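You operate a simulated robot arm through the tools that you are given. There is no shell and no other tool. Be economical: measure what you need, move in short steps, check, and stop when the job is done.

The job below is to be done with a simulated two-armed robot. You get a single attempt, and the scene is never put back.

JOB
Put the test stick labelled "NFe 2.5 mm" from the top of the feed bench on the top of the collar table and the test stick that says "316 3.0 mm" on the top of the elevator base. Put the green pad in the sample tray of bagger 26. Put the paprika flavour card from the top of the feed bench on the lower shelf of the fill table and the salted flavour card on the top of the collar table. Take the blue tin and put it on the run card. Fetch the test block from the top of the check bench and set it on the load card there. Put one of the metal blocks from the top of the check bench on top of the folded belt on the top of the check bench. Do these in any order. Set down upright: flavour card.

It is judged by the outcome, as a careful person would: the job done as asked, and still so three seconds after it is handed in. It fails if anything else is knocked over, pushed out of place, dropped, spilled or broken.

ROBOT AND FRAMES
Two 7-joint arms with three-finger grippers on one trunk, on a base that drives. Base frame: it is fixed to the floor where the robot stands at the start and does not move with it; the origin is under the middle of the robot, x ahead of it, y to its left, z up; the surface under the hand at the start is at about z = 800. Lengths are in mm, angles in degrees, forces in N, time in s.
The left shoulder is at the start at [90, 126, 1086], the right one opposite. With the tool pointing down near the work surface each hand reaches from about 380 to 860 mm from the robot's upright axis, wherever it stands, measured 20 degrees to its own side. Places, roughly: blue tin [3500, 2000, 1000]; flavour card [500, 1250, 750]; folded belt (7x17x5 cm) [5200, 8400, 900]; green pad (7x10x3 cm) [800, 1200, 800]; load card [5250, 8500, 750]; lower shelf of the fill table [-2200, -1200, 200]; metal block [5000, 9250, 750]; run card [-1500, 1500, 500]; sample tray of bagger 26 (23x44 cm) [-680, 4760, 480]; test block [5250, 8250, 750]; test stick [500, -250, 750]; top of the collar table [-300, 2700, 900]; top of the elevator base [-1600, 1400, 500]. Payload 2.94 kg a hand.
Tool frame (each hand has its own): the origin (TCP) lies between the finger pads and is the grasp point; the fingertips stand 30 mm ahead of it; z points along the fingers, y is the line along which they close. Largest opening 128 mm; the body of the gripper starts 93 mm behind the TCP.
Orientation is that of the tool frame in the base frame, as a unit quaternion [x, y, z, w]. With the fingers straight down and closing along the base's y, the tool's x points along the base's -x, its y along +y and its z along -z.

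CONTROLS
- The arms move only by the tool step_arm. It takes "left_plan", "right_plan" or both (then of equal length, played together; a hand with none holds still); each is a list of rows, each a list of 7 numbers: the turn, a rotation vector about the base's x, y, z in units of 60 degrees (1.0 is 60 degrees), then the shift along the base's x, y, z in units of 250 mm (1.0 is 250 mm), then the gripper command, from -1 (shut) to 1 (fully open), values between in proportion. In form: [[rx, ry, rz, tx, ty, tz, gripper], ...]. A call has 1 to 8 rows; each row is the pose to reach, as a shift and turn from the pose commanded when the call began. A call with a number of a shift or a turn outside -1 to 1 is refused whole. Rows are played at 5 a second. More than 50 mm and 8.6 degrees between two rows, or a gripper value outside its range, and nothing of the call is played. A pose out of reach is approached as far as the arm can. The call stops where the force on the tool passes 40 N (or 10 N more than at its start, if that is more) or the arm is blocked; 0.2 s more then pass. The fingers move at their own pace and stop on an object; they squeeze with about 42 N. The grip force told is the motor's: it shows also when the fingers shut on nothing. Time passes only in rows, and 0.2 s behind the last, so rows that repeat a pose let the fingers close. The reply holds the time, the measured pose of the TCP, the force on the tool along the base axes, the opening and the grip force, in the units named above and with some noise, with the torque about the TCP (base axes, N m) and any sound that the robot's microphone picked up.
- Cameras (640 x 400 px; columns grow to the right, rows downward): "scene" is now at [223, -15.6, 1250.5]; the picture's right is [-0.18, -0.98, 0.00], its down [-0.54, 0.10, -0.84] and it looks along [0.83, -0.15, -0.54] (base axes); focal length 260 px, centre (320, 200). "left" rides on the left gripper at [69, 15, -120] in its tool frame; the picture's right is [-0.22, 0.98, 0.00], its down [-0.82, -0.18, -0.54] and it looks along [-0.53, -0.12, 0.84] (tool axes); focal length 251 px, centre (320, 200). "right" rides on the right gripper at [69, -15, -120] in its tool frame; the picture's right is [0.21, 0.98, 0.00], its down [-0.82, 0.18, -0.54] and it looks along [-0.53, 0.12, 0.84] (tool axes); focal length 251 px, centre (320, 200). There is no depth. A picture from a camera that has moved, and an enlarged one, comes with that camera's place and axes in the base frame and with its lens.
- snapshot(camera): a new picture of that camera. The clock stands still meanwhile.
- move_column(by): slides the trunk up (or, below 0, down) by that many mm; the arms and the scene camera ride with it, the base frame stays. It gives what a move gives, with no picture.
- drive_base(legs): drives the robot by 1 to 6 legs, each [ahead, left, turn to the left] in mm, mm and degrees, along the robot's own axes; the way and the turn of a leg run together, so that a leg with both is an arc; at most 1500 mm and 180 degrees a leg. The arms and the cameras ride along, it lands a little off, and it stops where it bumps. It gives what a move gives.
- pan_tilt(pan, tilt): turns the head with the scene camera to pan (to the left, within 80 degrees either way) and tilt (down, from -29 to 69), counted from straight ahead of the robot. It gives what a move gives.
- enlarge(camera, box): a new picture of the part [left, top, right, bottom] of that camera's present view, enlarged. The clock stands still meanwhile.
- job_done(): hands the job in; it is judged then, once.

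Work in short steps. Places have to be worked out from the pictures, the camera data and where the tool is seen: move nearer, look again, correct. Check each grasp and each placing, and mend what went wrong. You have 483 turns and 230 pictures in all, those below and enlarged ones among them. Open the grippers and draw the arms clear of the work before you hand the job in, unless the task says otherwise; then end with one line.

The tools are called after "Request:" as name(argument=value, ...) on one line, values as JSON. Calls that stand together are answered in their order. step_arm: Moves the arms, as the interface text tells. Its arguments: {"type":"object","properties":{"left_plan":{"type":"array","items":{"type":"array","items":{"type":"number"}}},"right_plan":{"type":"array","items":{"type":"array","items":{"type":"number"}}}},"required":[]} The other tools are called the same way: move_column (by) slides the trunk up or down; drive_base (legs) drives the base; pan_tilt (pan, tilt) turns the head that bears the scene camera; snapshot (camera) takes a picture; enlarge (camera, box) takes an enlarged picture of a part of a camera's view; job_done () hands the job in.

At the start:

```text
time: 0.0
left_position: [612.0, 66.8, 1063.5]
left_orientation: [-0.002, 1.0, 0.0, 0.0]
left_contact_force: [-0.6, 0.2, 0.4]
left_torque: [0.01, 0.03, -0.01]
left_gripper_width: 127.8
left_grip_force: 0.0
right_position: [409.1, -265.8, 1026.9]
right_orientation: [0.0, 1.0, 0.0, 0.0]
right_contact_force: [-0.1, 0.1, -0.1]
right_torque: [0.01, 0.02, -0.02]
right_gripper_width: 128.2
right_grip_force: 0.1
trunk travel left (down, up): [-300.0, 247.0]
robot x, y, heading: [2.4, 1.4, 0.1]
head pan, tilt: [-10.1, 32.9]
```

scene: 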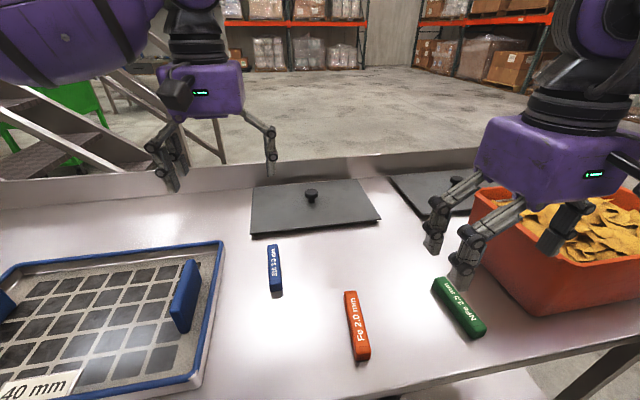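
right: 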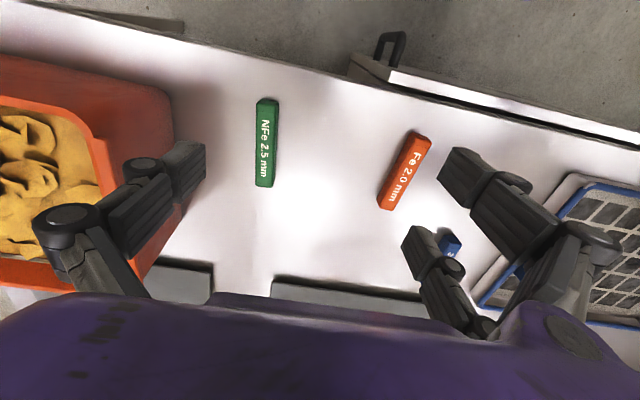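
left: 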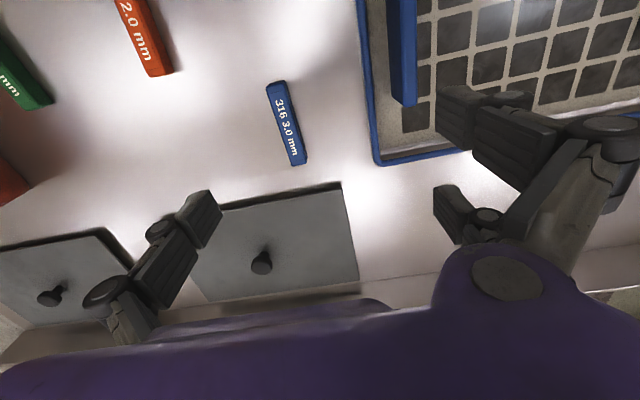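

The two wanted sticks lie nearly along x: green about [475,-330], blue about [635,10]. I bring both hands above them with half-open fingers.

Request:
step_arm(left_plan=[[0, 0, 0, 0.05, -0.12, -0.15, 0.0], [0, 0, 0, 0.09, -0.23, -0.3, 0.0], [0, 0, 0, 0.09, -0.23, -0.45, 0.0], [0, 0, 0, 0.09, -0.23, -0.6, 0.0]], right_plan=[[0, 0, 0, 0.1, -0.1, -0.1, 0.0], [0, 0, 0, 0.2, -0.2, -0.2, 0.0], [0, 0, 0, 0.264, -0.256, -0.35, 0.0], [0, 0, 0, 0.264, -0.256, -0.45, 0.0]])

Request:
snapshot(camera="right")

Request:
snapshot(camera="left")

```text
time: 1.0
left_position: [636.2, 8.4, 914.7]
left_orientation: [-0.001, 1.0, -0.001, 0.001]
left_contact_force: [0.6, -0.4, 0.1]
left_torque: [0.03, -0.02, 0.0]
left_gripper_width: 64.1
left_grip_force: 0.0
right_position: [477.3, -329.8, 913.1]
right_orientation: [0.001, 1.0, 0.0, 0.0]
right_contact_force: [-0.3, -0.5, 0.0]
right_torque: [0.03, 0.02, 0.01]
right_gripper_width: 63.8
right_grip_force: 0.1
trunk travel left (down, up): [-300.0, 247.0]
robot x, y, heading: [0.9, -1.8, 0.0]
head pan, tilt: [-10.1, 32.9]
```

```text
226 pictures are left
camera right: at [409.9, -344.6, 1031.3], right [-0.21, 0.98, 0.0], down [0.82, 0.18, 0.54], along [0.53, 0.12, -0.84], focal length 251 px, centre (320, 200)
```

right: 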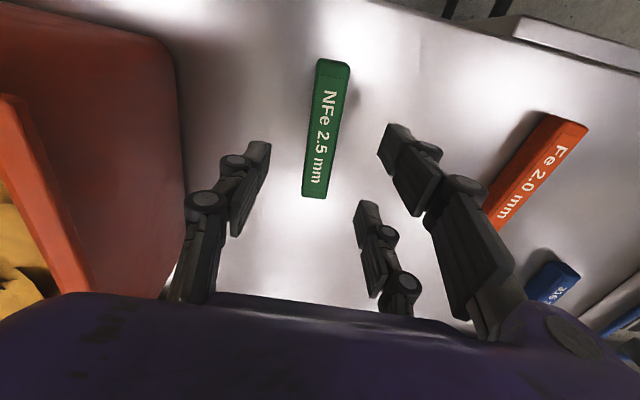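

```text
225 pictures are left
camera left: at [567.3, 23.7, 1035.0], right [0.21, 0.98, 0.0], down [0.82, -0.18, 0.54], along [0.53, -0.12, -0.84], focal length 251 px, centre (320, 200)
```

left: 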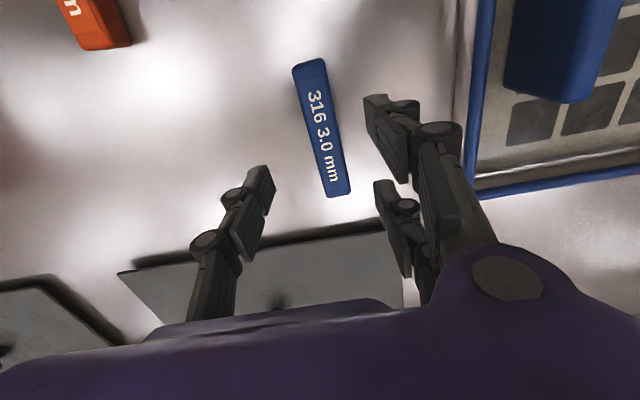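

Green centre ≈ [481,-327] (turned 4.5°), blue ≈ [640,13]. I lower both hands to about z=836 with those corrections.

Request:
step_arm(left_plan=[[0, 0, 0.02, 0.016, 0.02, -0.12, 0.0], [0, 0, 0.02, 0.016, 0.02, -0.24, 0.0], [0, 0, 0.02, 0.016, 0.02, -0.31, 0.0], [0, 0, 0.02, 0.016, 0.02, -0.315, 0.0]], right_plan=[[0, 0, 0.07, 0.016, 0.012, -0.12, 0.0], [0, 0, 0.07, 0.016, 0.012, -0.24, 0.0], [0, 0, 0.07, 0.016, 0.012, -0.305, 0.0], [0, 0, 0.07, 0.016, 0.012, -0.31, 0.0]])

Request:
snapshot(camera="right")

Request:
snapshot(camera="left")

```text
time: 2.0
left_position: [638.0, 14.0, 834.6]
left_orientation: [-0.011, 1.0, -0.001, 0.0]
left_contact_force: [0.1, 0.4, 0.9]
left_torque: [0.0, 0.01, 0.03]
left_gripper_width: 63.8
left_grip_force: 0.0
right_position: [478.4, -326.6, 836.6]
right_orientation: [-0.037, 0.999, 0.0, 0.0]
right_contact_force: [0.2, -0.2, 0.4]
right_torque: [0.01, 0.01, -0.03]
right_gripper_width: 64.0
right_grip_force: 0.0
trunk travel left (down, up): [-300.0, 247.0]
robot x, y, heading: [0.6, -2.5, 0.1]
head pan, tilt: [-10.1, 32.9]
```

```text
224 pictures are left
camera right: at [412.4, -346.6, 954.9], right [-0.29, 0.96, 0.0], down [0.81, 0.24, 0.54], along [0.52, 0.15, -0.84], focal length 251 px, centre (320, 200)
```

right: 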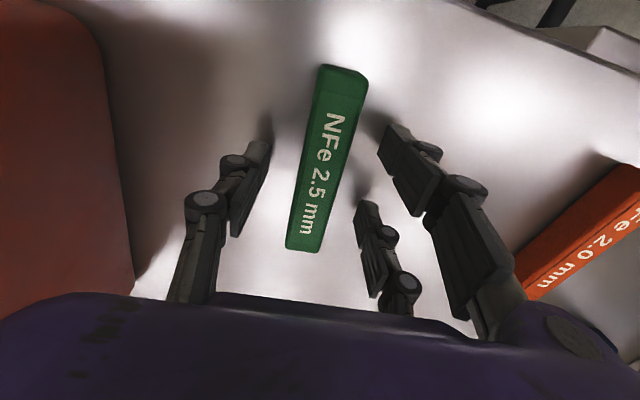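

```text
223 pictures are left
camera left: at [569.3, 26.8, 955.5], right [0.19, 0.98, 0.0], down [0.83, -0.16, 0.54], along [0.53, -0.1, -0.84], focal length 251 px, centre (320, 200)
```

left: 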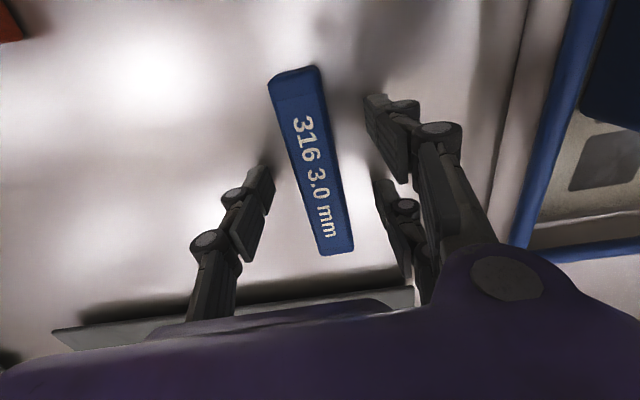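

Both sticks sit between the finger tips near the table. I close both grippers, then look at the readings.

Request:
step_arm(left_plan=[[0, 0, 0, 0, 0, 0, -1], [0, 0, 0, 0, 0, 0, -1], [0, 0, 0, 0, 0, 0, -1]], right_plan=[[0, 0, 0, 0, 0, 0, -1], [0, 0, 0, 0, 0, 0, -1], [0, 0, 0, 0, 0, 0, -1]])

```text
time: 2.8
left_position: [638.2, 14.1, 834.2]
left_orientation: [-0.011, 1.0, 0.0, 0.0]
left_contact_force: [0.2, -0.9, 0.7]
left_torque: [0.02, -0.01, 0.0]
left_gripper_width: 25.0
left_grip_force: 41.9
right_position: [479.3, -325.7, 835.8]
right_orientation: [-0.036, 0.999, 0.0, 0.0]
right_contact_force: [0.3, 0.4, 0.0]
right_torque: [0.02, 0.03, -0.02]
right_gripper_width: 25.0
right_grip_force: 42.7
trunk travel left (down, up): [-300.0, 247.0]
robot x, y, heading: [0.1, -1.8, 0.2]
head pan, tilt: [-10.1, 32.9]
```

Both grip something 25 mm wide. I lift both hands 150 mm.

Request:
step_arm(left_plan=[[0, 0, 0, 0, 0, 0.1, -1], [0, 0, 0, 0, 0, 0.25, -1], [0, 0, 0, 0, 0, 0.43, -1], [0, 0, 0, 0, 0, 0.6, -1]], right_plan=[[0, 0, 0, 0, 0, 0.1, -1], [0, 0, 0, 0, 0, 0.25, -1], [0, 0, 0, 0, 0, 0.43, -1], [0, 0, 0, 0, 0, 0.6, -1]])

Request:
pan_tilt(pan=75, tilt=20)

Request:
snapshot(camera="scene")

```text
time: 3.8
left_position: [636.4, 13.0, 984.4]
left_orientation: [-0.012, 1.0, 0.0, -0.001]
left_contact_force: [-0.7, 0.0, -1.3]
left_torque: [0.01, -0.02, -0.02]
left_gripper_width: 0.1
left_grip_force: 3.3
right_position: [477.0, -324.6, 988.4]
right_orientation: [-0.036, 0.999, 0.0, 0.001]
right_contact_force: [-0.8, 0.2, 0.0]
right_torque: [-0.05, 0.0, -0.01]
right_gripper_width: 0.0
right_grip_force: 2.8
trunk travel left (down, up): [-300.0, 247.0]
robot x, y, heading: [-1.3, -2.4, 0.0]
head pan, tilt: [-10.1, 32.9]
```

```text
time: 5.4
left_position: [637.1, 11.1, 983.3]
left_orientation: [-0.012, 1.0, -0.001, 0.0]
left_contact_force: [0.2, 0.1, -0.3]
left_torque: [-0.04, 0.0, 0.0]
left_gripper_width: 0.0
left_grip_force: 3.3
right_position: [479.6, -325.6, 987.8]
right_orientation: [-0.037, 0.999, -0.001, 0.0]
right_contact_force: [0.4, 0.7, -0.3]
right_torque: [0.02, 0.0, 0.02]
right_gripper_width: 0.0
right_grip_force: 2.8
trunk travel left (down, up): [-300.0, 247.0]
robot x, y, heading: [2.7, 0.4, -0.1]
head pan, tilt: [75.0, 20.0]
```

```text
222 pictures are left
camera scene: at [159.5, 90.0, 1271.1], right [0.97, -0.26, 0.0], down [-0.09, -0.33, -0.94], along [0.24, 0.91, -0.34], focal length 260 px, centre (320, 200)
```

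scene: 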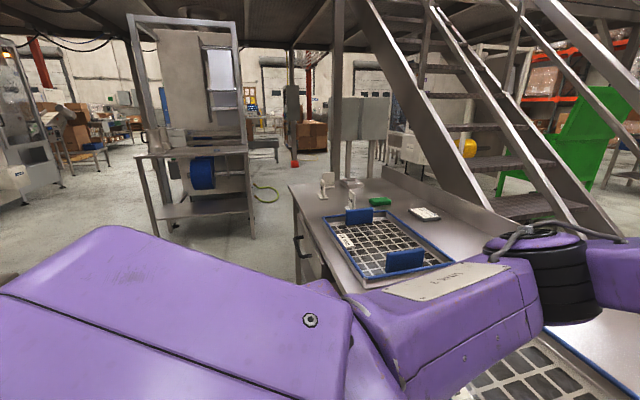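

Both sticks slipped out, so the grips were too high on them. I look at where the sticks are now.

Request:
snapshot(camera="right")

Request:
snapshot(camera="left")

```text
221 pictures are left
camera right: at [412.3, -345.7, 1105.1], right [-0.29, 0.96, 0.0], down [0.81, 0.24, 0.54], along [0.52, 0.15, -0.84], focal length 251 px, centre (320, 200)
```

right: 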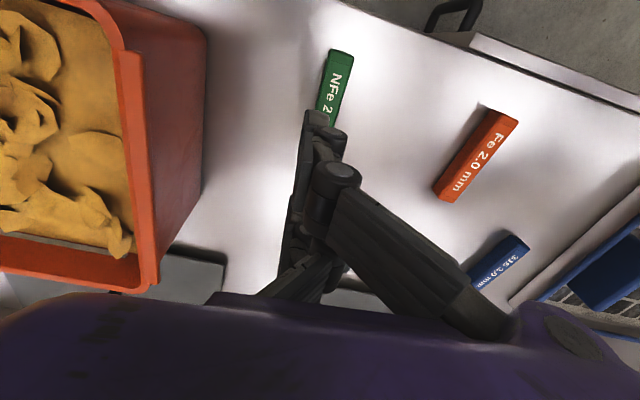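

```text
220 pictures are left
camera left: at [568.2, 25.3, 1103.7], right [0.19, 0.98, 0.0], down [0.83, -0.16, 0.54], along [0.53, -0.1, -0.84], focal length 251 px, centre (320, 200)
```

left: 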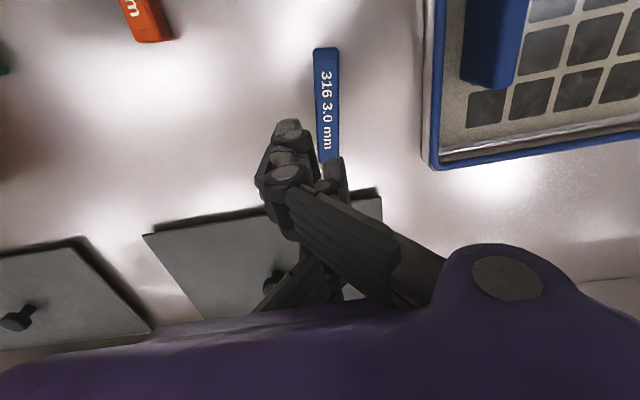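

The sticks are still on the bench but slightly turned. I open both hands and look again.

Request:
step_arm(left_plan=[[0, 0, 0, 0, 0, 0, 0], [0, 0, 0, 0, 0, 0, 0], [0, 0, 0, 0, 0, 0, 0]], right_plan=[[0, 0, 0, 0, 0, 0, 0], [0, 0, 0, 0, 0, 0, 0], [0, 0, 0, 0, 0, 0, 0]])

Request:
snapshot(camera="right")

Request:
snapshot(camera="left")

```text
time: 6.2
left_position: [637.3, 12.6, 983.6]
left_orientation: [-0.012, 1.0, 0.0, 0.0]
left_contact_force: [-0.5, -0.4, 1.1]
left_torque: [0.04, -0.02, 0.04]
left_gripper_width: 64.2
left_grip_force: 0.1
right_position: [478.8, -326.3, 987.1]
right_orientation: [-0.037, 0.999, 0.0, 0.0]
right_contact_force: [-0.1, -0.3, 0.6]
right_torque: [-0.02, 0.0, 0.02]
right_gripper_width: 64.3
right_grip_force: 0.0
trunk travel left (down, up): [-300.0, 247.0]
robot x, y, heading: [0.3, 3.8, 0.0]
head pan, tilt: [75.0, 20.0]
```

```text
219 pictures are left
camera right: at [412.2, -345.7, 1105.4], right [-0.29, 0.96, 0.0], down [0.81, 0.24, 0.54], along [0.52, 0.15, -0.84], focal length 251 px, centre (320, 200)
```

right: 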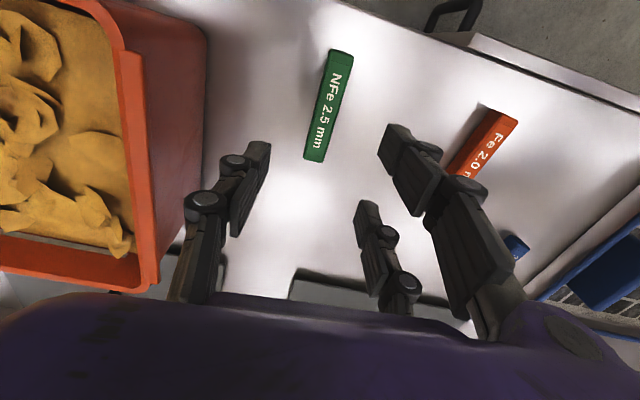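

```text
218 pictures are left
camera left: at [568.1, 25.3, 1104.1], right [0.19, 0.98, 0.0], down [0.83, -0.16, 0.54], along [0.53, -0.1, -0.84], focal length 251 px, centre (320, 200)
```

left: 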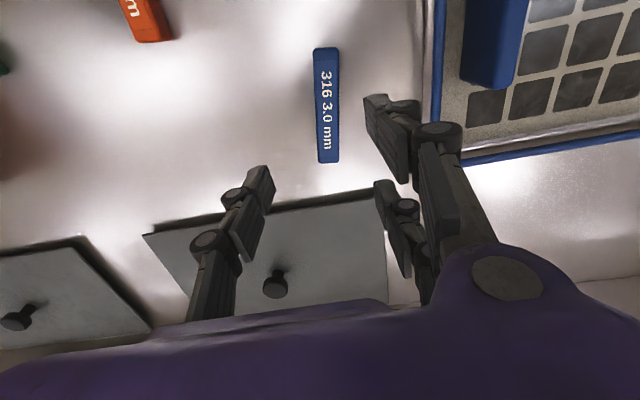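

Blue is now ≈ [634,20] at −9°, green ≈ [475,−321] at +3.5°. I lower both to about z=830 and then press down gently to find the bench top.

Request:
step_arm(left_plan=[[0, 0, -0.09, -0.006, 0.015, -0.15, 0], [0, 0, -0.17, -0.012, 0.03, -0.3, 0], [0, 0, -0.17, -0.012, 0.03, -0.45, 0], [0, 0, -0.17, -0.012, 0.03, -0.57, 0], [0, 0, -0.17, -0.012, 0.03, -0.61, 0], [0, 0, -0.17, -0.012, 0.03, -0.625, 0], [0, 0, -0.17, -0.012, 0.03, -0.64, 0]], right_plan=[[0, 0, 0, -0.006, 0.01, -0.15, 0], [0, 0, 0, -0.012, 0.02, -0.3, 0], [0, 0, 0, -0.012, 0.02, -0.45, 0], [0, 0, 0, -0.012, 0.02, -0.58, 0], [0, 0, 0, -0.012, 0.02, -0.62, 0], [0, 0, 0, -0.012, 0.02, -0.635, 0], [0, 0, 0, -0.012, 0.02, -0.65, 0]])

Request:
snapshot(camera="right")

Request:
snapshot(camera="left")

```text
time: 8.0
left_position: [635.5, 24.5, 828.5]
left_orientation: [0.078, 0.997, -0.002, 0.004]
left_contact_force: [-2.9, -0.4, 8.4]
left_torque: [0.2, 0.24, 0.13]
left_gripper_width: 65.0
left_grip_force: 0.2
right_position: [478.1, -316.1, 829.5]
right_orientation: [-0.039, 0.999, -0.001, 0.005]
right_contact_force: [-0.4, 9.4, 20.4]
right_torque: [-0.36, 0.66, -0.1]
right_gripper_width: 25.6
right_grip_force: 10.5
trunk travel left (down, up): [-300.0, 247.0]
robot x, y, heading: [-1.2, -2.3, -0.2]
head pan, tilt: [75.0, 20.0]
stopped in row 7 (right hand): the force on the tool passed its limit at 44 N (the readings are from after the stop); the commanded pose is now the measured one
```

```text
217 pictures are left
camera right: at [410.3, -337.0, 946.8], right [-0.29, 0.96, 0.0], down [0.8, 0.24, 0.55], along [0.53, 0.16, -0.83], focal length 251 px, centre (320, 200)
```

right: 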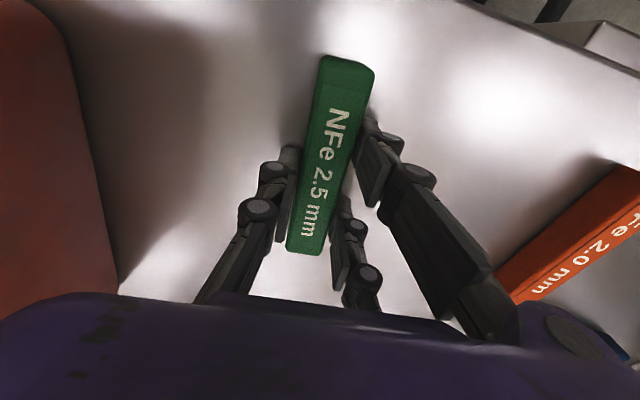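

```text
216 pictures are left
camera left: at [568.2, 48.9, 948.5], right [0.36, 0.93, 0.0], down [0.78, -0.3, 0.55], along [0.51, -0.2, -0.84], focal length 251 px, centre (320, 200)
```

left: 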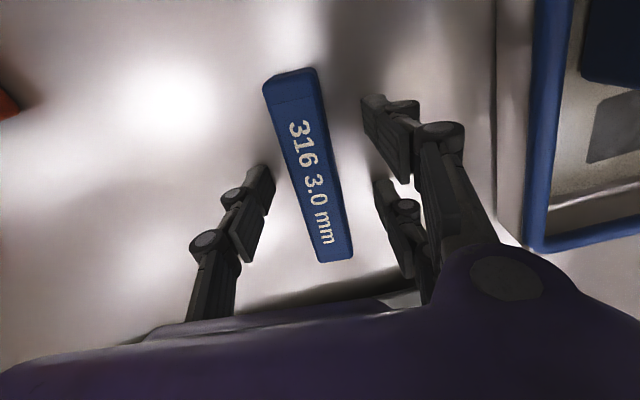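

Bench contact is at TCP z≈829 and both sticks are between the fingers, aligned. I close both at this depth.

Request:
step_arm(left_plan=[[0, 0, 0, 0, -0.01, 0.004, -0.4], [0, 0, 0, 0, -0.01, 0.006, -1], [0, 0, 0, 0, -0.01, 0.006, -1], [0, 0, 0, 0, -0.01, 0.006, -1]], right_plan=[[0, 0, 0, 0, 0, 0.004, -1], [0, 0, 0, 0, 0, 0.006, -1], [0, 0, 0, 0, 0, 0.006, -1], [0, 0, 0, 0, 0, 0.006, -1]])

```text
time: 9.0
left_position: [636.9, 21.3, 829.8]
left_orientation: [0.077, 0.997, -0.001, 0.004]
left_contact_force: [4.1, 11.4, 25.4]
left_torque: [0.75, 0.21, -0.26]
left_gripper_width: 25.3
left_grip_force: 42.1
right_position: [478.1, -319.9, 829.6]
right_orientation: [-0.037, 0.999, -0.002, 0.004]
right_contact_force: [5.1, 3.5, 14.8]
right_torque: [0.29, -0.53, 0.06]
right_gripper_width: 25.2
right_grip_force: 42.1
trunk travel left (down, up): [-300.0, 247.0]
robot x, y, heading: [-0.0, -1.3, -0.1]
head pan, tilt: [75.0, 20.0]
```

Gripped at 25 mm, firmly. I lift slowly.

Request:
step_arm(left_plan=[[0, 0, 0, 0, 0, 0.02, -1], [0, 0, 0, 0, 0, 0.05, -1], [0, 0, 0, 0, 0, 0.09, -1], [0, 0, 0, 0, 0, 0.13, -1], [0, 0, 0, 0, 0, 0.18, -1], [0, 0, 0, 0, 0, 0.24, -1]], right_plan=[[0, 0, 0, 0, 0, 0.02, -1], [0, 0, 0, 0, 0, 0.05, -1], [0, 0, 0, 0, 0, 0.09, -1], [0, 0, 0, 0, 0, 0.13, -1], [0, 0, 0, 0, 0, 0.18, -1], [0, 0, 0, 0, 0, 0.24, -1]])

Request:
snapshot(camera="right")

Request:
snapshot(camera="left")

```text
time: 10.4
left_position: [636.6, 18.9, 887.9]
left_orientation: [0.078, 0.997, -0.001, 0.002]
left_contact_force: [-0.6, -0.8, -0.3]
left_torque: [0.04, 0.01, -0.03]
left_gripper_width: 24.7
left_grip_force: 41.5
right_position: [477.6, -321.0, 888.0]
right_orientation: [-0.037, 0.999, -0.001, 0.002]
right_contact_force: [0.4, 0.6, -0.3]
right_torque: [0.01, 0.0, 0.02]
right_gripper_width: 25.3
right_grip_force: 42.0
trunk travel left (down, up): [-300.0, 247.0]
robot x, y, heading: [0.8, -3.2, -0.0]
head pan, tilt: [75.0, 20.0]
```

```text
215 pictures are left
camera right: at [411.5, -341.5, 1005.4], right [-0.29, 0.96, 0.0], down [0.8, 0.24, 0.54], along [0.52, 0.15, -0.84], focal length 251 px, centre (320, 200)
```

right: 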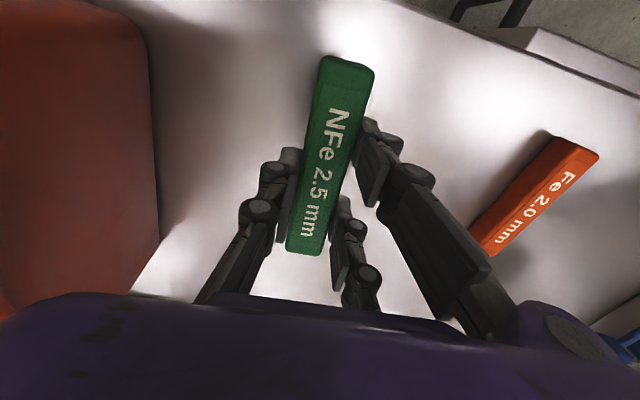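

```text
214 pictures are left
camera left: at [570.7, 43.9, 1007.6], right [0.36, 0.93, 0.0], down [0.78, -0.31, 0.54], along [0.51, -0.2, -0.84], focal length 251 px, centre (320, 200)
```

left: 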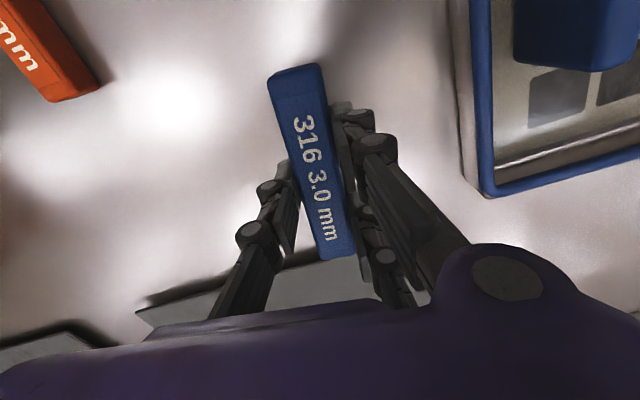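

Both sticks are held well. I raise and draw both hands in for travelling.

Request:
step_arm(left_plan=[[0, 0, 0.05, 0, 0.02, 0.18, -1], [0, 0, 0.1, -0.1, 0.15, 0.36, -1], [0, 0, 0.155, -0.25, 0.3, 0.5, -1], [0, 0, 0.155, -0.4, 0.45, 0.6, -1], [0, 0, 0.155, -0.55, 0.6, 0.6, -1], [0, 0, 0.155, -0.68, 0.72, 0.6, -1]], right_plan=[[0, 0, 0, 0, 0, 0.18, -1], [0, 0, 0, 0, 0.03, 0.36, -1], [0, 0, -0.03, -0.02, 0.06, 0.5, -1], [0, 0, -0.06, -0.05, 0.1, 0.6, -1], [0, 0, -0.06, -0.1, 0.15, 0.6, -1], [0, 0, -0.06, -0.15, 0.2, 0.6, -1]])

Request:
pan_tilt(pan=80, tilt=15)

Request:
snapshot(camera="scene")

```text
refused: row 2 steps farther than a row can; nothing moved
```

```text
time: 11.0
left_position: [637.4, 19.3, 887.0]
left_orientation: [0.077, 0.997, 0.0, 0.002]
left_contact_force: [0.2, 0.4, -1.4]
left_torque: [-0.03, -0.01, 0.03]
left_gripper_width: 25.1
left_grip_force: 41.7
right_position: [477.7, -321.1, 887.1]
right_orientation: [-0.038, 0.999, -0.001, 0.001]
right_contact_force: [-0.5, -0.1, -0.4]
right_torque: [-0.03, 0.03, 0.03]
right_gripper_width: 25.1
right_grip_force: 42.5
trunk travel left (down, up): [-300.0, 247.0]
robot x, y, heading: [-0.3, 3.7, 0.1]
head pan, tilt: [80.0, 15.0]
```

```text
213 pictures are left
camera scene: at [151.7, 91.9, 1279.2], right [0.98, -0.17, 0.0], down [-0.05, -0.26, -0.97], along [0.17, 0.95, -0.26], focal length 260 px, centre (320, 200)
```

scene: 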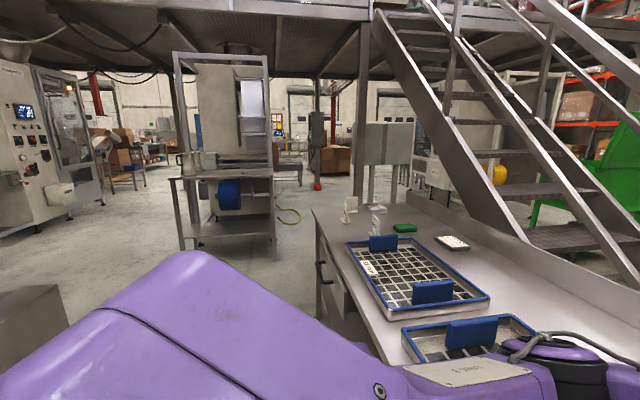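

The row was too long; I replay with shorter steps.

Request:
step_arm(left_plan=[[0, 0, 0.05, 0, 0, 0.18, -1], [0, 0, 0.1, 0, 0, 0.36, -1], [0, 0, 0.155, 0, 0, 0.52, -1], [0, 0, 0.155, -0.13, 0.13, 0.52, -1], [0, 0, 0.155, -0.26, 0.26, 0.52, -1], [0, 0, 0.155, -0.39, 0.39, 0.52, -1], [0, 0, 0.155, -0.52, 0.52, 0.52, -1], [0, 0, 0.155, -0.65, 0.65, 0.52, -1]], right_plan=[[0, 0, 0, 0, 0, 0.18, -1], [0, 0, 0, 0, 0, 0.36, -1], [0, 0, -0.03, 0, 0, 0.52, -1], [0, 0, -0.06, -0.05, 0.05, 0.52, -1], [0, 0, -0.06, -0.1, 0.1, 0.52, -1], [0, 0, -0.06, -0.15, 0.15, 0.52, -1], [0, 0, -0.06, -0.2, 0.2, 0.52, -1], [0, 0, -0.06, -0.2, 0.2, 0.52, -1]])

Request:
enlarge(camera="scene", box=[160, 40, 300, 260])

Request:
enlarge(camera="scene", box=[310, 180, 500, 300])

```text
time: 12.8
left_position: [472.4, 182.8, 1017.0]
left_orientation: [-0.002, 1.0, -0.002, 0.001]
left_contact_force: [-0.3, 0.2, -1.0]
left_torque: [-0.07, -0.02, -0.01]
left_gripper_width: 25.1
left_grip_force: 41.6
right_position: [427.4, -270.6, 1016.8]
right_orientation: [-0.006, 1.0, -0.002, 0.002]
right_contact_force: [0.1, 0.2, -0.7]
right_torque: [0.0, -0.05, -0.03]
right_gripper_width: 25.0
right_grip_force: 42.0
trunk travel left (down, up): [-300.0, 247.0]
robot x, y, heading: [-0.2, 1.6, 0.1]
head pan, tilt: [80.0, 15.0]
```

```text
1.82 times, centred on (230, 150) of scene
camera zoom: at [150.4, 92.8, 1279.4], right [0.98, -0.17, 0.0], down [-0.04, -0.26, -0.97], along [0.17, 0.95, -0.26], focal length 472 px, centre (484, 291)
```

zoom: 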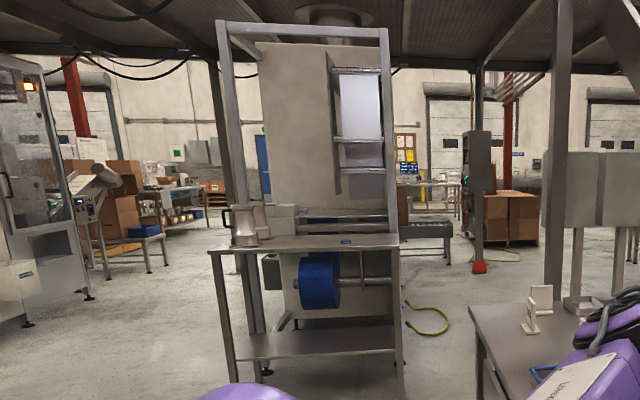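

```text
3.33 times, centred on (405, 240) of scene
camera zoom: at [150.4, 92.8, 1279.4], right [0.98, -0.17, 0.0], down [-0.04, -0.26, -0.97], along [0.17, 0.95, -0.26], focal length 866 px, centre (37, 67)
```

zoom: 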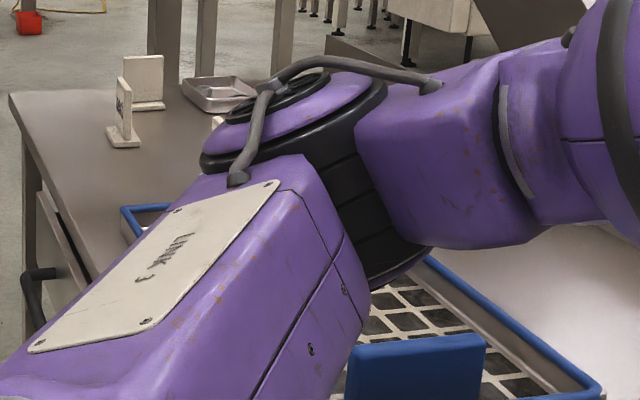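

The collar table's near edge is about y=2570, x from −765 to 150, top about z=870-900. I back off 200 mm, turn left 90° and look.

Request:
drive_base(legs=[[-200, 0, 0], [0, 0, 90]])

Request:
pan_tilt(pan=0, tilt=25)

Request:
snapshot(camera="scene")

Request:
pan_tilt(pan=65, tilt=20)

Request:
snapshot(camera="scene")

```text
time: 18.3
left_position: [-385.6, 472.6, 1016.3]
left_orientation: [0.712, -0.702, -0.002, -0.002]
left_contact_force: [-0.3, -0.4, -0.1]
left_torque: [-0.02, -0.01, 0.0]
left_gripper_width: 25.2
left_grip_force: 41.9
right_position: [66.9, 430.4, 1016.9]
right_orientation: [0.714, -0.7, -0.001, -0.002]
right_contact_force: [0.3, 0.1, -0.3]
right_torque: [-0.04, 0.04, 0.03]
right_gripper_width: 25.1
right_grip_force: 41.7
trunk travel left (down, up): [-300.0, 247.0]
robot x, y, heading: [-204.0, -1.7, 90.6]
head pan, tilt: [80.0, 15.0]
```

```text
time: 19.8
left_position: [-386.2, 471.8, 1017.5]
left_orientation: [0.712, -0.702, -0.001, -0.003]
left_contact_force: [0.3, 0.0, -1.6]
left_torque: [-0.02, 0.03, -0.02]
left_gripper_width: 25.4
left_grip_force: 41.8
right_position: [67.7, 429.4, 1016.4]
right_orientation: [0.714, -0.7, -0.001, -0.002]
right_contact_force: [-0.1, -0.7, -0.4]
right_torque: [0.03, -0.02, 0.0]
right_gripper_width: 24.9
right_grip_force: 42.1
trunk travel left (down, up): [-300.0, 247.0]
robot x, y, heading: [-201.9, 1.1, 90.5]
head pan, tilt: [0.0, 25.0]
```

```text
210 pictures are left
camera scene: at [-203.6, 228.1, 1263.1], right [1.0, 0.01, 0.0], down [0.0, -0.42, -0.91], along [-0.01, 0.91, -0.42], focal length 260 px, centre (320, 200)
```

scene: 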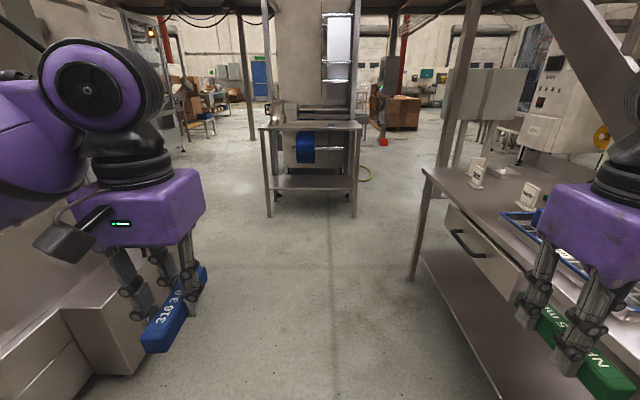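

```text
time: 21.2
left_position: [-386.9, 471.8, 1017.3]
left_orientation: [0.712, -0.702, 0.0, -0.001]
left_contact_force: [0.4, 0.1, -1.7]
left_torque: [0.02, 0.01, 0.02]
left_gripper_width: 25.2
left_grip_force: 41.9
right_position: [67.1, 430.5, 1016.4]
right_orientation: [0.714, -0.7, -0.001, -0.001]
right_contact_force: [0.4, -0.6, -1.0]
right_torque: [-0.01, -0.02, 0.01]
right_gripper_width: 24.9
right_grip_force: 42.3
trunk travel left (down, up): [-300.0, 247.0]
robot x, y, heading: [-200.4, -1.1, 90.3]
head pan, tilt: [65.0, 20.0]
```

```text
209 pictures are left
camera scene: at [-287.5, 174.8, 1271.1], right [0.42, 0.91, 0.0], down [0.31, -0.14, -0.94], along [-0.85, 0.39, -0.34], focal length 260 px, centre (320, 200)
```

scene: 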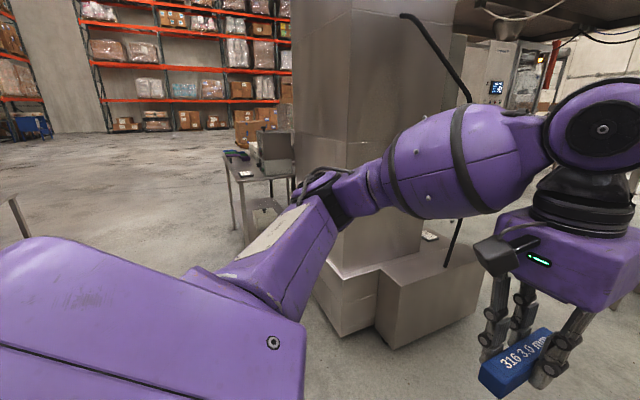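

The elevator base lies to my left (front corner ≈[-1110,990]), with a card on it. First I drive up to the collar table.

Request:
drive_base(legs=[[1500, 0, 0], [350, 0, 0]])

Request:
pan_tilt(pan=-5, tilt=30)

Request:
snapshot(camera="scene")

```text
time: 30.5
left_position: [-362.0, 2336.5, 1016.8]
left_orientation: [-0.703, 0.711, 0.0, 0.002]
left_contact_force: [0.7, -0.4, -1.2]
left_torque: [-0.03, 0.03, 0.0]
left_gripper_width: 25.3
left_grip_force: 42.2
right_position: [91.3, 2284.1, 1017.1]
right_orientation: [-0.707, 0.708, 0.001, 0.002]
right_contact_force: [0.3, 1.3, -1.3]
right_torque: [-0.02, 0.02, 0.0]
right_gripper_width: 25.2
right_grip_force: 41.9
trunk travel left (down, up): [-300.0, 247.0]
robot x, y, heading: [-190.8, 1857.6, 89.2]
head pan, tilt: [65.0, 20.0]
```

```text
time: 31.9
left_position: [-361.3, 2336.3, 1017.2]
left_orientation: [-0.705, 0.71, 0.001, 0.002]
left_contact_force: [-0.1, -0.2, 0.0]
left_torque: [0.0, -0.02, 0.01]
left_gripper_width: 25.0
left_grip_force: 42.0
right_position: [92.2, 2284.4, 1016.8]
right_orientation: [-0.706, 0.708, 0.001, 0.002]
right_contact_force: [0.5, 0.2, -0.1]
right_torque: [0.01, 0.0, 0.0]
right_gripper_width: 25.1
right_grip_force: 42.2
trunk travel left (down, up): [-300.0, 247.0]
robot x, y, heading: [-187.1, 1860.6, 89.1]
head pan, tilt: [-5.0, 30.0]
```

```text
208 pictures are left
camera scene: at [-175.9, 2085.9, 1255.1], right [0.99, -0.1, 0.0], down [-0.05, -0.5, -0.87], along [0.09, 0.86, -0.5], focal length 260 px, centre (320, 200)
```

scene: 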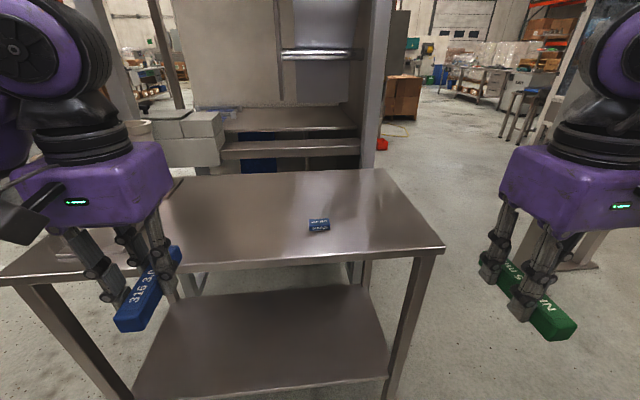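

The collar table spans x −735…143, y 2495…2920, top ≈880, with a small blue item near [-126,2608]. I drive 130 mm closer and bring the right hand over a free spot.

Request:
drive_base(legs=[[130, 0, 0]])

Request:
step_arm(right_plan=[[0, 0, 0, -0.04, 0.19, 0, -1], [0, 0, 0, -0.08, 0.37, 0, -1], [0, 0, 0, -0.12, 0.55, 0, -1], [0, 0, 0, -0.16, 0.73, 0, -1], [0, 0, 0, -0.2, 0.91, -0.05, -1], [0, 0, 0, -0.2, 0.95, -0.2, -1]])

Request:
snapshot(camera="scene")

Request:
snapshot(camera="right")

```text
time: 33.2
left_position: [-358.7, 2468.3, 1017.7]
left_orientation: [-0.704, 0.71, 0.001, 0.002]
left_contact_force: [-0.7, 0.3, -1.0]
left_torque: [-0.03, 0.01, -0.01]
left_gripper_width: 25.2
left_grip_force: 42.3
right_position: [93.5, 2415.5, 1017.4]
right_orientation: [0.708, -0.707, -0.001, -0.002]
right_contact_force: [-1.1, 0.5, -0.1]
right_torque: [0.02, -0.02, 0.03]
right_gripper_width: 25.1
right_grip_force: 41.8
trunk travel left (down, up): [-300.0, 247.0]
robot x, y, heading: [-186.5, 1990.0, 89.3]
head pan, tilt: [-5.0, 30.0]
```

```text
time: 34.6
left_position: [-358.9, 2467.8, 1016.8]
left_orientation: [-0.705, 0.71, 0.001, 0.002]
left_contact_force: [0.8, -1.1, -1.9]
left_torque: [-0.03, 0.0, 0.0]
left_gripper_width: 24.9
left_grip_force: 42.3
right_position: [55.6, 2654.5, 969.2]
right_orientation: [-0.705, 0.709, 0.0, 0.002]
right_contact_force: [-0.4, 0.5, -0.9]
right_torque: [0.0, 0.0, -0.03]
right_gripper_width: 25.1
right_grip_force: 42.1
right hand out of reach, approached as far as the arm can: row 6
trunk travel left (down, up): [-300.0, 247.0]
robot x, y, heading: [-181.5, 1988.2, 89.2]
head pan, tilt: [-5.0, 30.0]
```

```text
207 pictures are left
camera scene: at [-173.5, 2217.1, 1254.9], right [0.99, -0.1, 0.0], down [-0.05, -0.5, -0.87], along [0.09, 0.86, -0.5], focal length 260 px, centre (320, 200)
```

scene: 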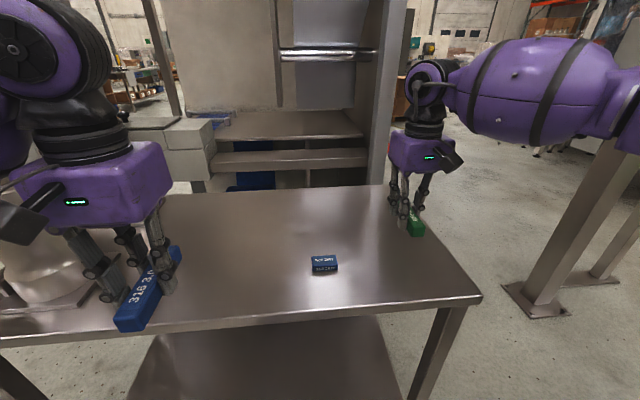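

```text
206 pictures are left
camera right: at [71.5, 2585.4, 1087.2], right [-0.98, -0.21, 0.0], down [-0.18, 0.82, 0.54], along [-0.11, 0.53, -0.84], focal length 251 px, centre (320, 200)
```

right: 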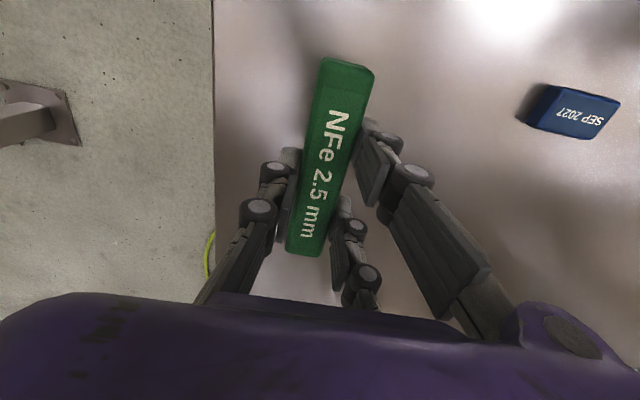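

The right hand holds the stick over free table. I lower it gently until it touches (expected TCP z ≈ 912).

Request:
step_arm(right_plan=[[0, 0, 0, -0.02, -0.08, -0.1, -1], [0, 0, 0, -0.02, -0.1, -0.18, -1], [0, 0, 0, -0.02, -0.1, -0.2, -1], [0, 0, 0, -0.02, -0.1, -0.215, -1], [0, 0, 0, -0.02, -0.1, -0.23, -1], [0, 0, 0, -0.02, -0.1, -0.245, -1], [0, 0, 0, -0.02, -0.1, -0.26, -1]])

Request:
snapshot(camera="right")

```text
time: 36.0
left_position: [-357.6, 2465.0, 1018.0]
left_orientation: [-0.703, 0.711, 0.001, 0.001]
left_contact_force: [-0.1, 0.4, -0.7]
left_torque: [0.01, 0.0, 0.0]
left_gripper_width: 24.9
left_grip_force: 42.0
right_position: [48.8, 2627.6, 915.4]
right_orientation: [-0.706, 0.708, 0.005, 0.005]
right_contact_force: [2.7, -8.5, 17.1]
right_torque: [-0.92, 0.21, 0.29]
right_gripper_width: 25.0
right_grip_force: 42.3
trunk travel left (down, up): [-300.0, 247.0]
robot x, y, heading: [-179.9, 1989.7, 89.5]
head pan, tilt: [-5.0, 30.0]
stopped in row 7 (right hand): the force on the tool passed its limit at 46 N (the readings are from after the stop); the commanded pose is now the measured one
```

```text
205 pictures are left
camera right: at [65.0, 2556.6, 1031.6], right [-0.98, -0.21, 0.0], down [-0.18, 0.81, 0.55], along [-0.11, 0.54, -0.83], focal length 251 px, centre (320, 200)
```

right: 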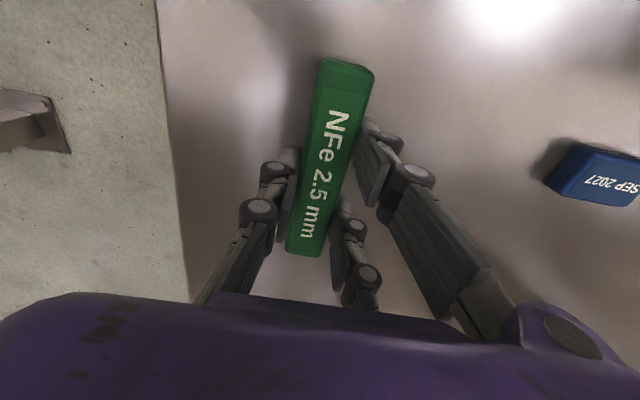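

It touched at z≈915 (table top ≈885). I release and rise straight up.

Request:
step_arm(right_plan=[[0, 0, 0, 0, 0, 0.006, -0.5], [0, 0, 0, 0, 0, 0.006, 0], [0, 0, 0, 0, 0, 0.006, 0], [0, 0, 0, 0, 0, 0.1, 0], [0, 0, 0, 0, 0, 0.25, 0], [0, 0, 0, 0, 0, 0.4, 0], [0, 0, 0, 0, -0.15, 0.45, 0], [0, 0, 0, 0, -0.3, 0.45, 0]])

Request:
snapshot(camera="right")

Request:
snapshot(camera="scene")

```text
time: 37.9
left_position: [-357.7, 2465.5, 1017.3]
left_orientation: [-0.704, 0.711, 0.001, 0.001]
left_contact_force: [0.8, 0.3, -0.9]
left_torque: [0.0, 0.0, 0.0]
left_gripper_width: 24.8
left_grip_force: 42.2
right_position: [49.3, 2555.1, 1027.2]
right_orientation: [-0.706, 0.709, 0.005, 0.006]
right_contact_force: [-0.8, -0.1, 0.0]
right_torque: [0.0, 0.02, 0.02]
right_gripper_width: 63.8
right_grip_force: 0.0
trunk travel left (down, up): [-300.0, 247.0]
robot x, y, heading: [-185.4, 1987.0, 89.3]
head pan, tilt: [-5.0, 30.0]
```

```text
204 pictures are left
camera right: at [65.3, 2483.8, 1144.0], right [-0.98, -0.21, 0.0], down [-0.18, 0.81, 0.55], along [-0.11, 0.54, -0.83], focal length 251 px, centre (320, 200)
```

right: 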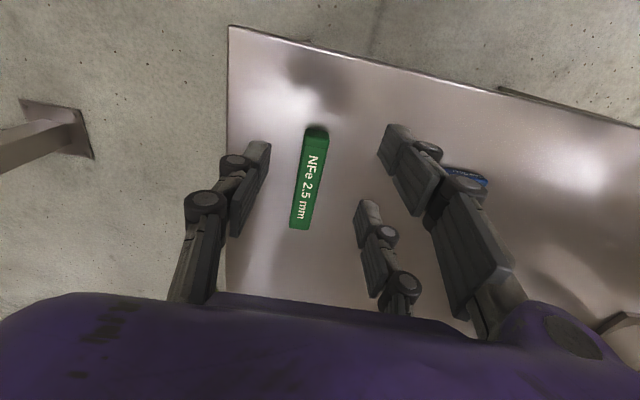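

```text
203 pictures are left
camera scene: at [-173.2, 2215.7, 1255.2], right [0.99, -0.1, 0.0], down [-0.05, -0.5, -0.87], along [0.09, 0.86, -0.5], focal length 260 px, centre (320, 200)
```

scene: 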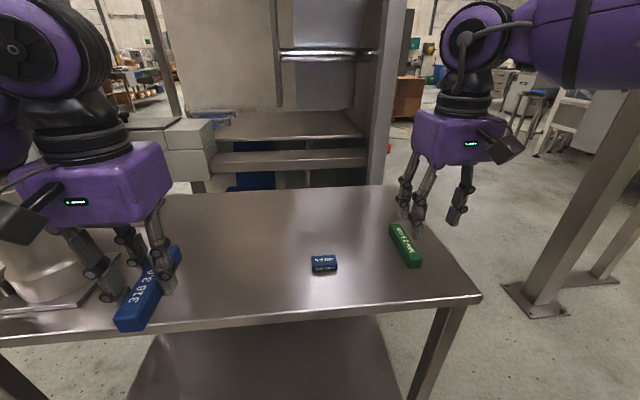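

Green stick is placed. I retract the right hand, back off, and turn to face the elevator base.

Request:
step_arm(right_plan=[[0, 0, 0, 0.05, -0.18, 0, 0], [0, 0, 0, 0.1, -0.36, 0, 0], [0, 0, 0, 0.15, -0.54, 0, 0]])

Request:
drive_base(legs=[[-580, 0, 0], [0, 0, 90]])

Request:
pan_tilt(pan=0, tilt=30)

Request:
snapshot(camera="scene")

```text
time: 38.6
left_position: [-358.5, 2467.1, 1016.6]
left_orientation: [-0.704, 0.71, 0.001, 0.002]
left_contact_force: [0.6, -0.5, -0.9]
left_torque: [0.0, 0.03, 0.0]
left_gripper_width: 25.3
left_grip_force: 42.0
right_position: [87.0, 2417.8, 1025.1]
right_orientation: [-0.705, 0.709, 0.005, 0.004]
right_contact_force: [0.3, 0.0, -0.1]
right_torque: [0.05, 0.03, 0.01]
right_gripper_width: 63.7
right_grip_force: 0.1
trunk travel left (down, up): [-300.0, 247.0]
robot x, y, heading: [-183.7, 1991.2, 89.3]
head pan, tilt: [-5.0, 30.0]
```

```text
time: 45.8
left_position: [-673.3, 1241.5, 1017.5]
left_orientation: [1.0, -0.008, -0.002, -0.001]
left_contact_force: [-0.7, -0.5, -1.1]
left_torque: [0.01, -0.02, 0.01]
left_gripper_width: 25.1
left_grip_force: 42.0
right_position: [-623.8, 1685.4, 1026.3]
right_orientation: [1.0, -0.005, -0.006, 0.0]
right_contact_force: [1.1, -0.3, -0.2]
right_torque: [0.01, -0.03, 0.0]
right_gripper_width: 64.0
right_grip_force: 0.1
trunk travel left (down, up): [-300.0, 247.0]
robot x, y, heading: [-195.4, 1412.1, 178.6]
head pan, tilt: [-5.0, 30.0]
```

```text
time: 46.4
left_position: [-674.3, 1241.5, 1017.5]
left_orientation: [1.0, -0.008, -0.002, -0.001]
left_contact_force: [0.2, 0.4, -0.2]
left_torque: [-0.02, -0.01, -0.02]
left_gripper_width: 25.2
left_grip_force: 41.6
right_position: [-623.5, 1685.5, 1026.1]
right_orientation: [1.0, -0.006, -0.006, 0.0]
right_contact_force: [-0.2, 0.4, 0.0]
right_torque: [-0.01, -0.01, 0.03]
right_gripper_width: 64.3
right_grip_force: 0.1
trunk travel left (down, up): [-300.0, 247.0]
robot x, y, heading: [-197.0, 1408.9, 178.6]
head pan, tilt: [0.0, 30.0]
```

```text
202 pictures are left
camera scene: at [-423.4, 1417.4, 1255.1], right [0.02, 1.0, 0.0], down [0.5, -0.01, -0.87], along [-0.87, 0.02, -0.5], focal length 260 px, centre (320, 200)
```

scene: 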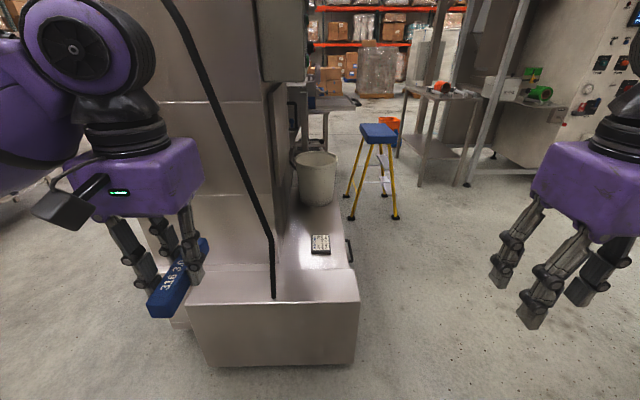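

I see the elevator base front at x≈-1095, y 920–1585, top z≈430, with the run card at ≈[-1419,1440]. I enlarge the area.

Request:
enlarge(camera="scene", box=[170, 140, 410, 310])

```text
2.35 times, centred on (290, 225) of scene
camera zoom: at [-423.4, 1417.4, 1255.1], right [0.02, 1.0, 0.0], down [0.5, -0.01, -0.87], along [-0.87, 0.02, -0.5], focal length 611 px, centre (391, 141)
```

zoom: 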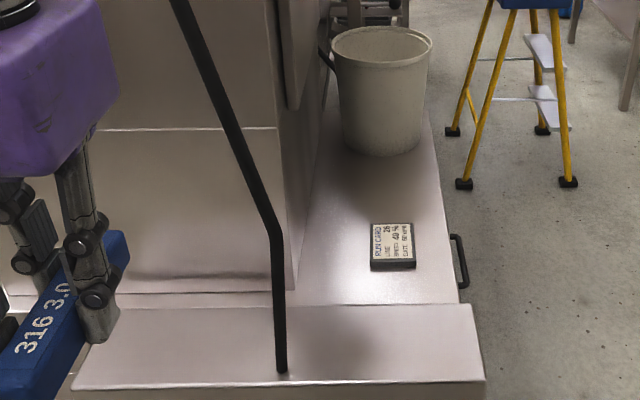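

A hose hangs in front of the column, so I'll come to the base from its +y side instead, facing −y. I drive around to about [-1375,2180].

Request:
drive_base(legs=[[600, -600, 0], [580, -180, 0], [0, 0, 91]])

Request:
pan_tilt(pan=0, tilt=40)

Request:
snapshot(camera="scene")

```text
time: 59.0
left_position: [-1172.7, 1740.4, 1018.3]
left_orientation: [0.709, 0.705, -0.001, 0.001]
left_contact_force: [-0.2, -0.3, -0.2]
left_torque: [0.01, 0.01, -0.04]
left_gripper_width: 25.1
left_grip_force: 42.0
right_position: [-1617.1, 1788.0, 1026.1]
right_orientation: [0.707, 0.707, -0.004, 0.005]
right_contact_force: [0.3, -1.0, 0.1]
right_torque: [0.02, 0.0, 0.02]
right_gripper_width: 64.3
right_grip_force: 0.1
trunk travel left (down, up): [-300.0, 247.0]
robot x, y, heading: [-1349.3, 2218.1, -90.8]
head pan, tilt: [0.0, 30.0]
```

```text
time: 59.8
left_position: [-1172.7, 1740.6, 1017.6]
left_orientation: [0.709, 0.706, -0.001, 0.001]
left_contact_force: [0.4, 0.2, -1.3]
left_torque: [-0.02, -0.02, -0.03]
left_gripper_width: 25.2
left_grip_force: 42.1
right_position: [-1616.4, 1786.5, 1025.0]
right_orientation: [0.707, 0.707, -0.005, 0.005]
right_contact_force: [-0.8, 0.0, 0.0]
right_torque: [0.02, 0.01, 0.01]
right_gripper_width: 64.1
right_grip_force: 0.1
trunk travel left (down, up): [-300.0, 247.0]
robot x, y, heading: [-1348.4, 2216.0, -90.7]
head pan, tilt: [0.0, 40.0]
```

```text
200 pictures are left
camera scene: at [-1351.4, 1995.7, 1239.8], right [-1.0, 0.01, 0.0], down [0.01, 0.64, -0.77], along [-0.01, -0.77, -0.64], focal length 260 px, centre (320, 200)
```

scene: 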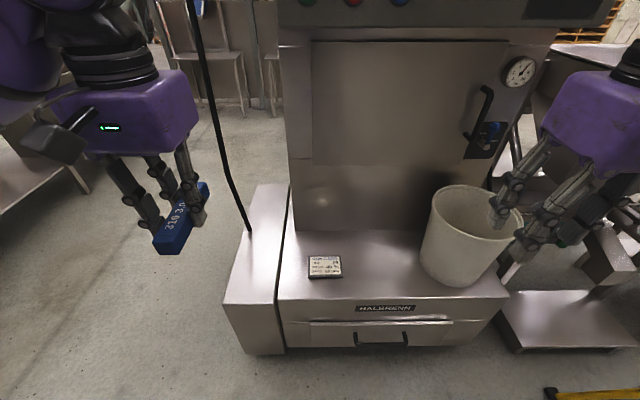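

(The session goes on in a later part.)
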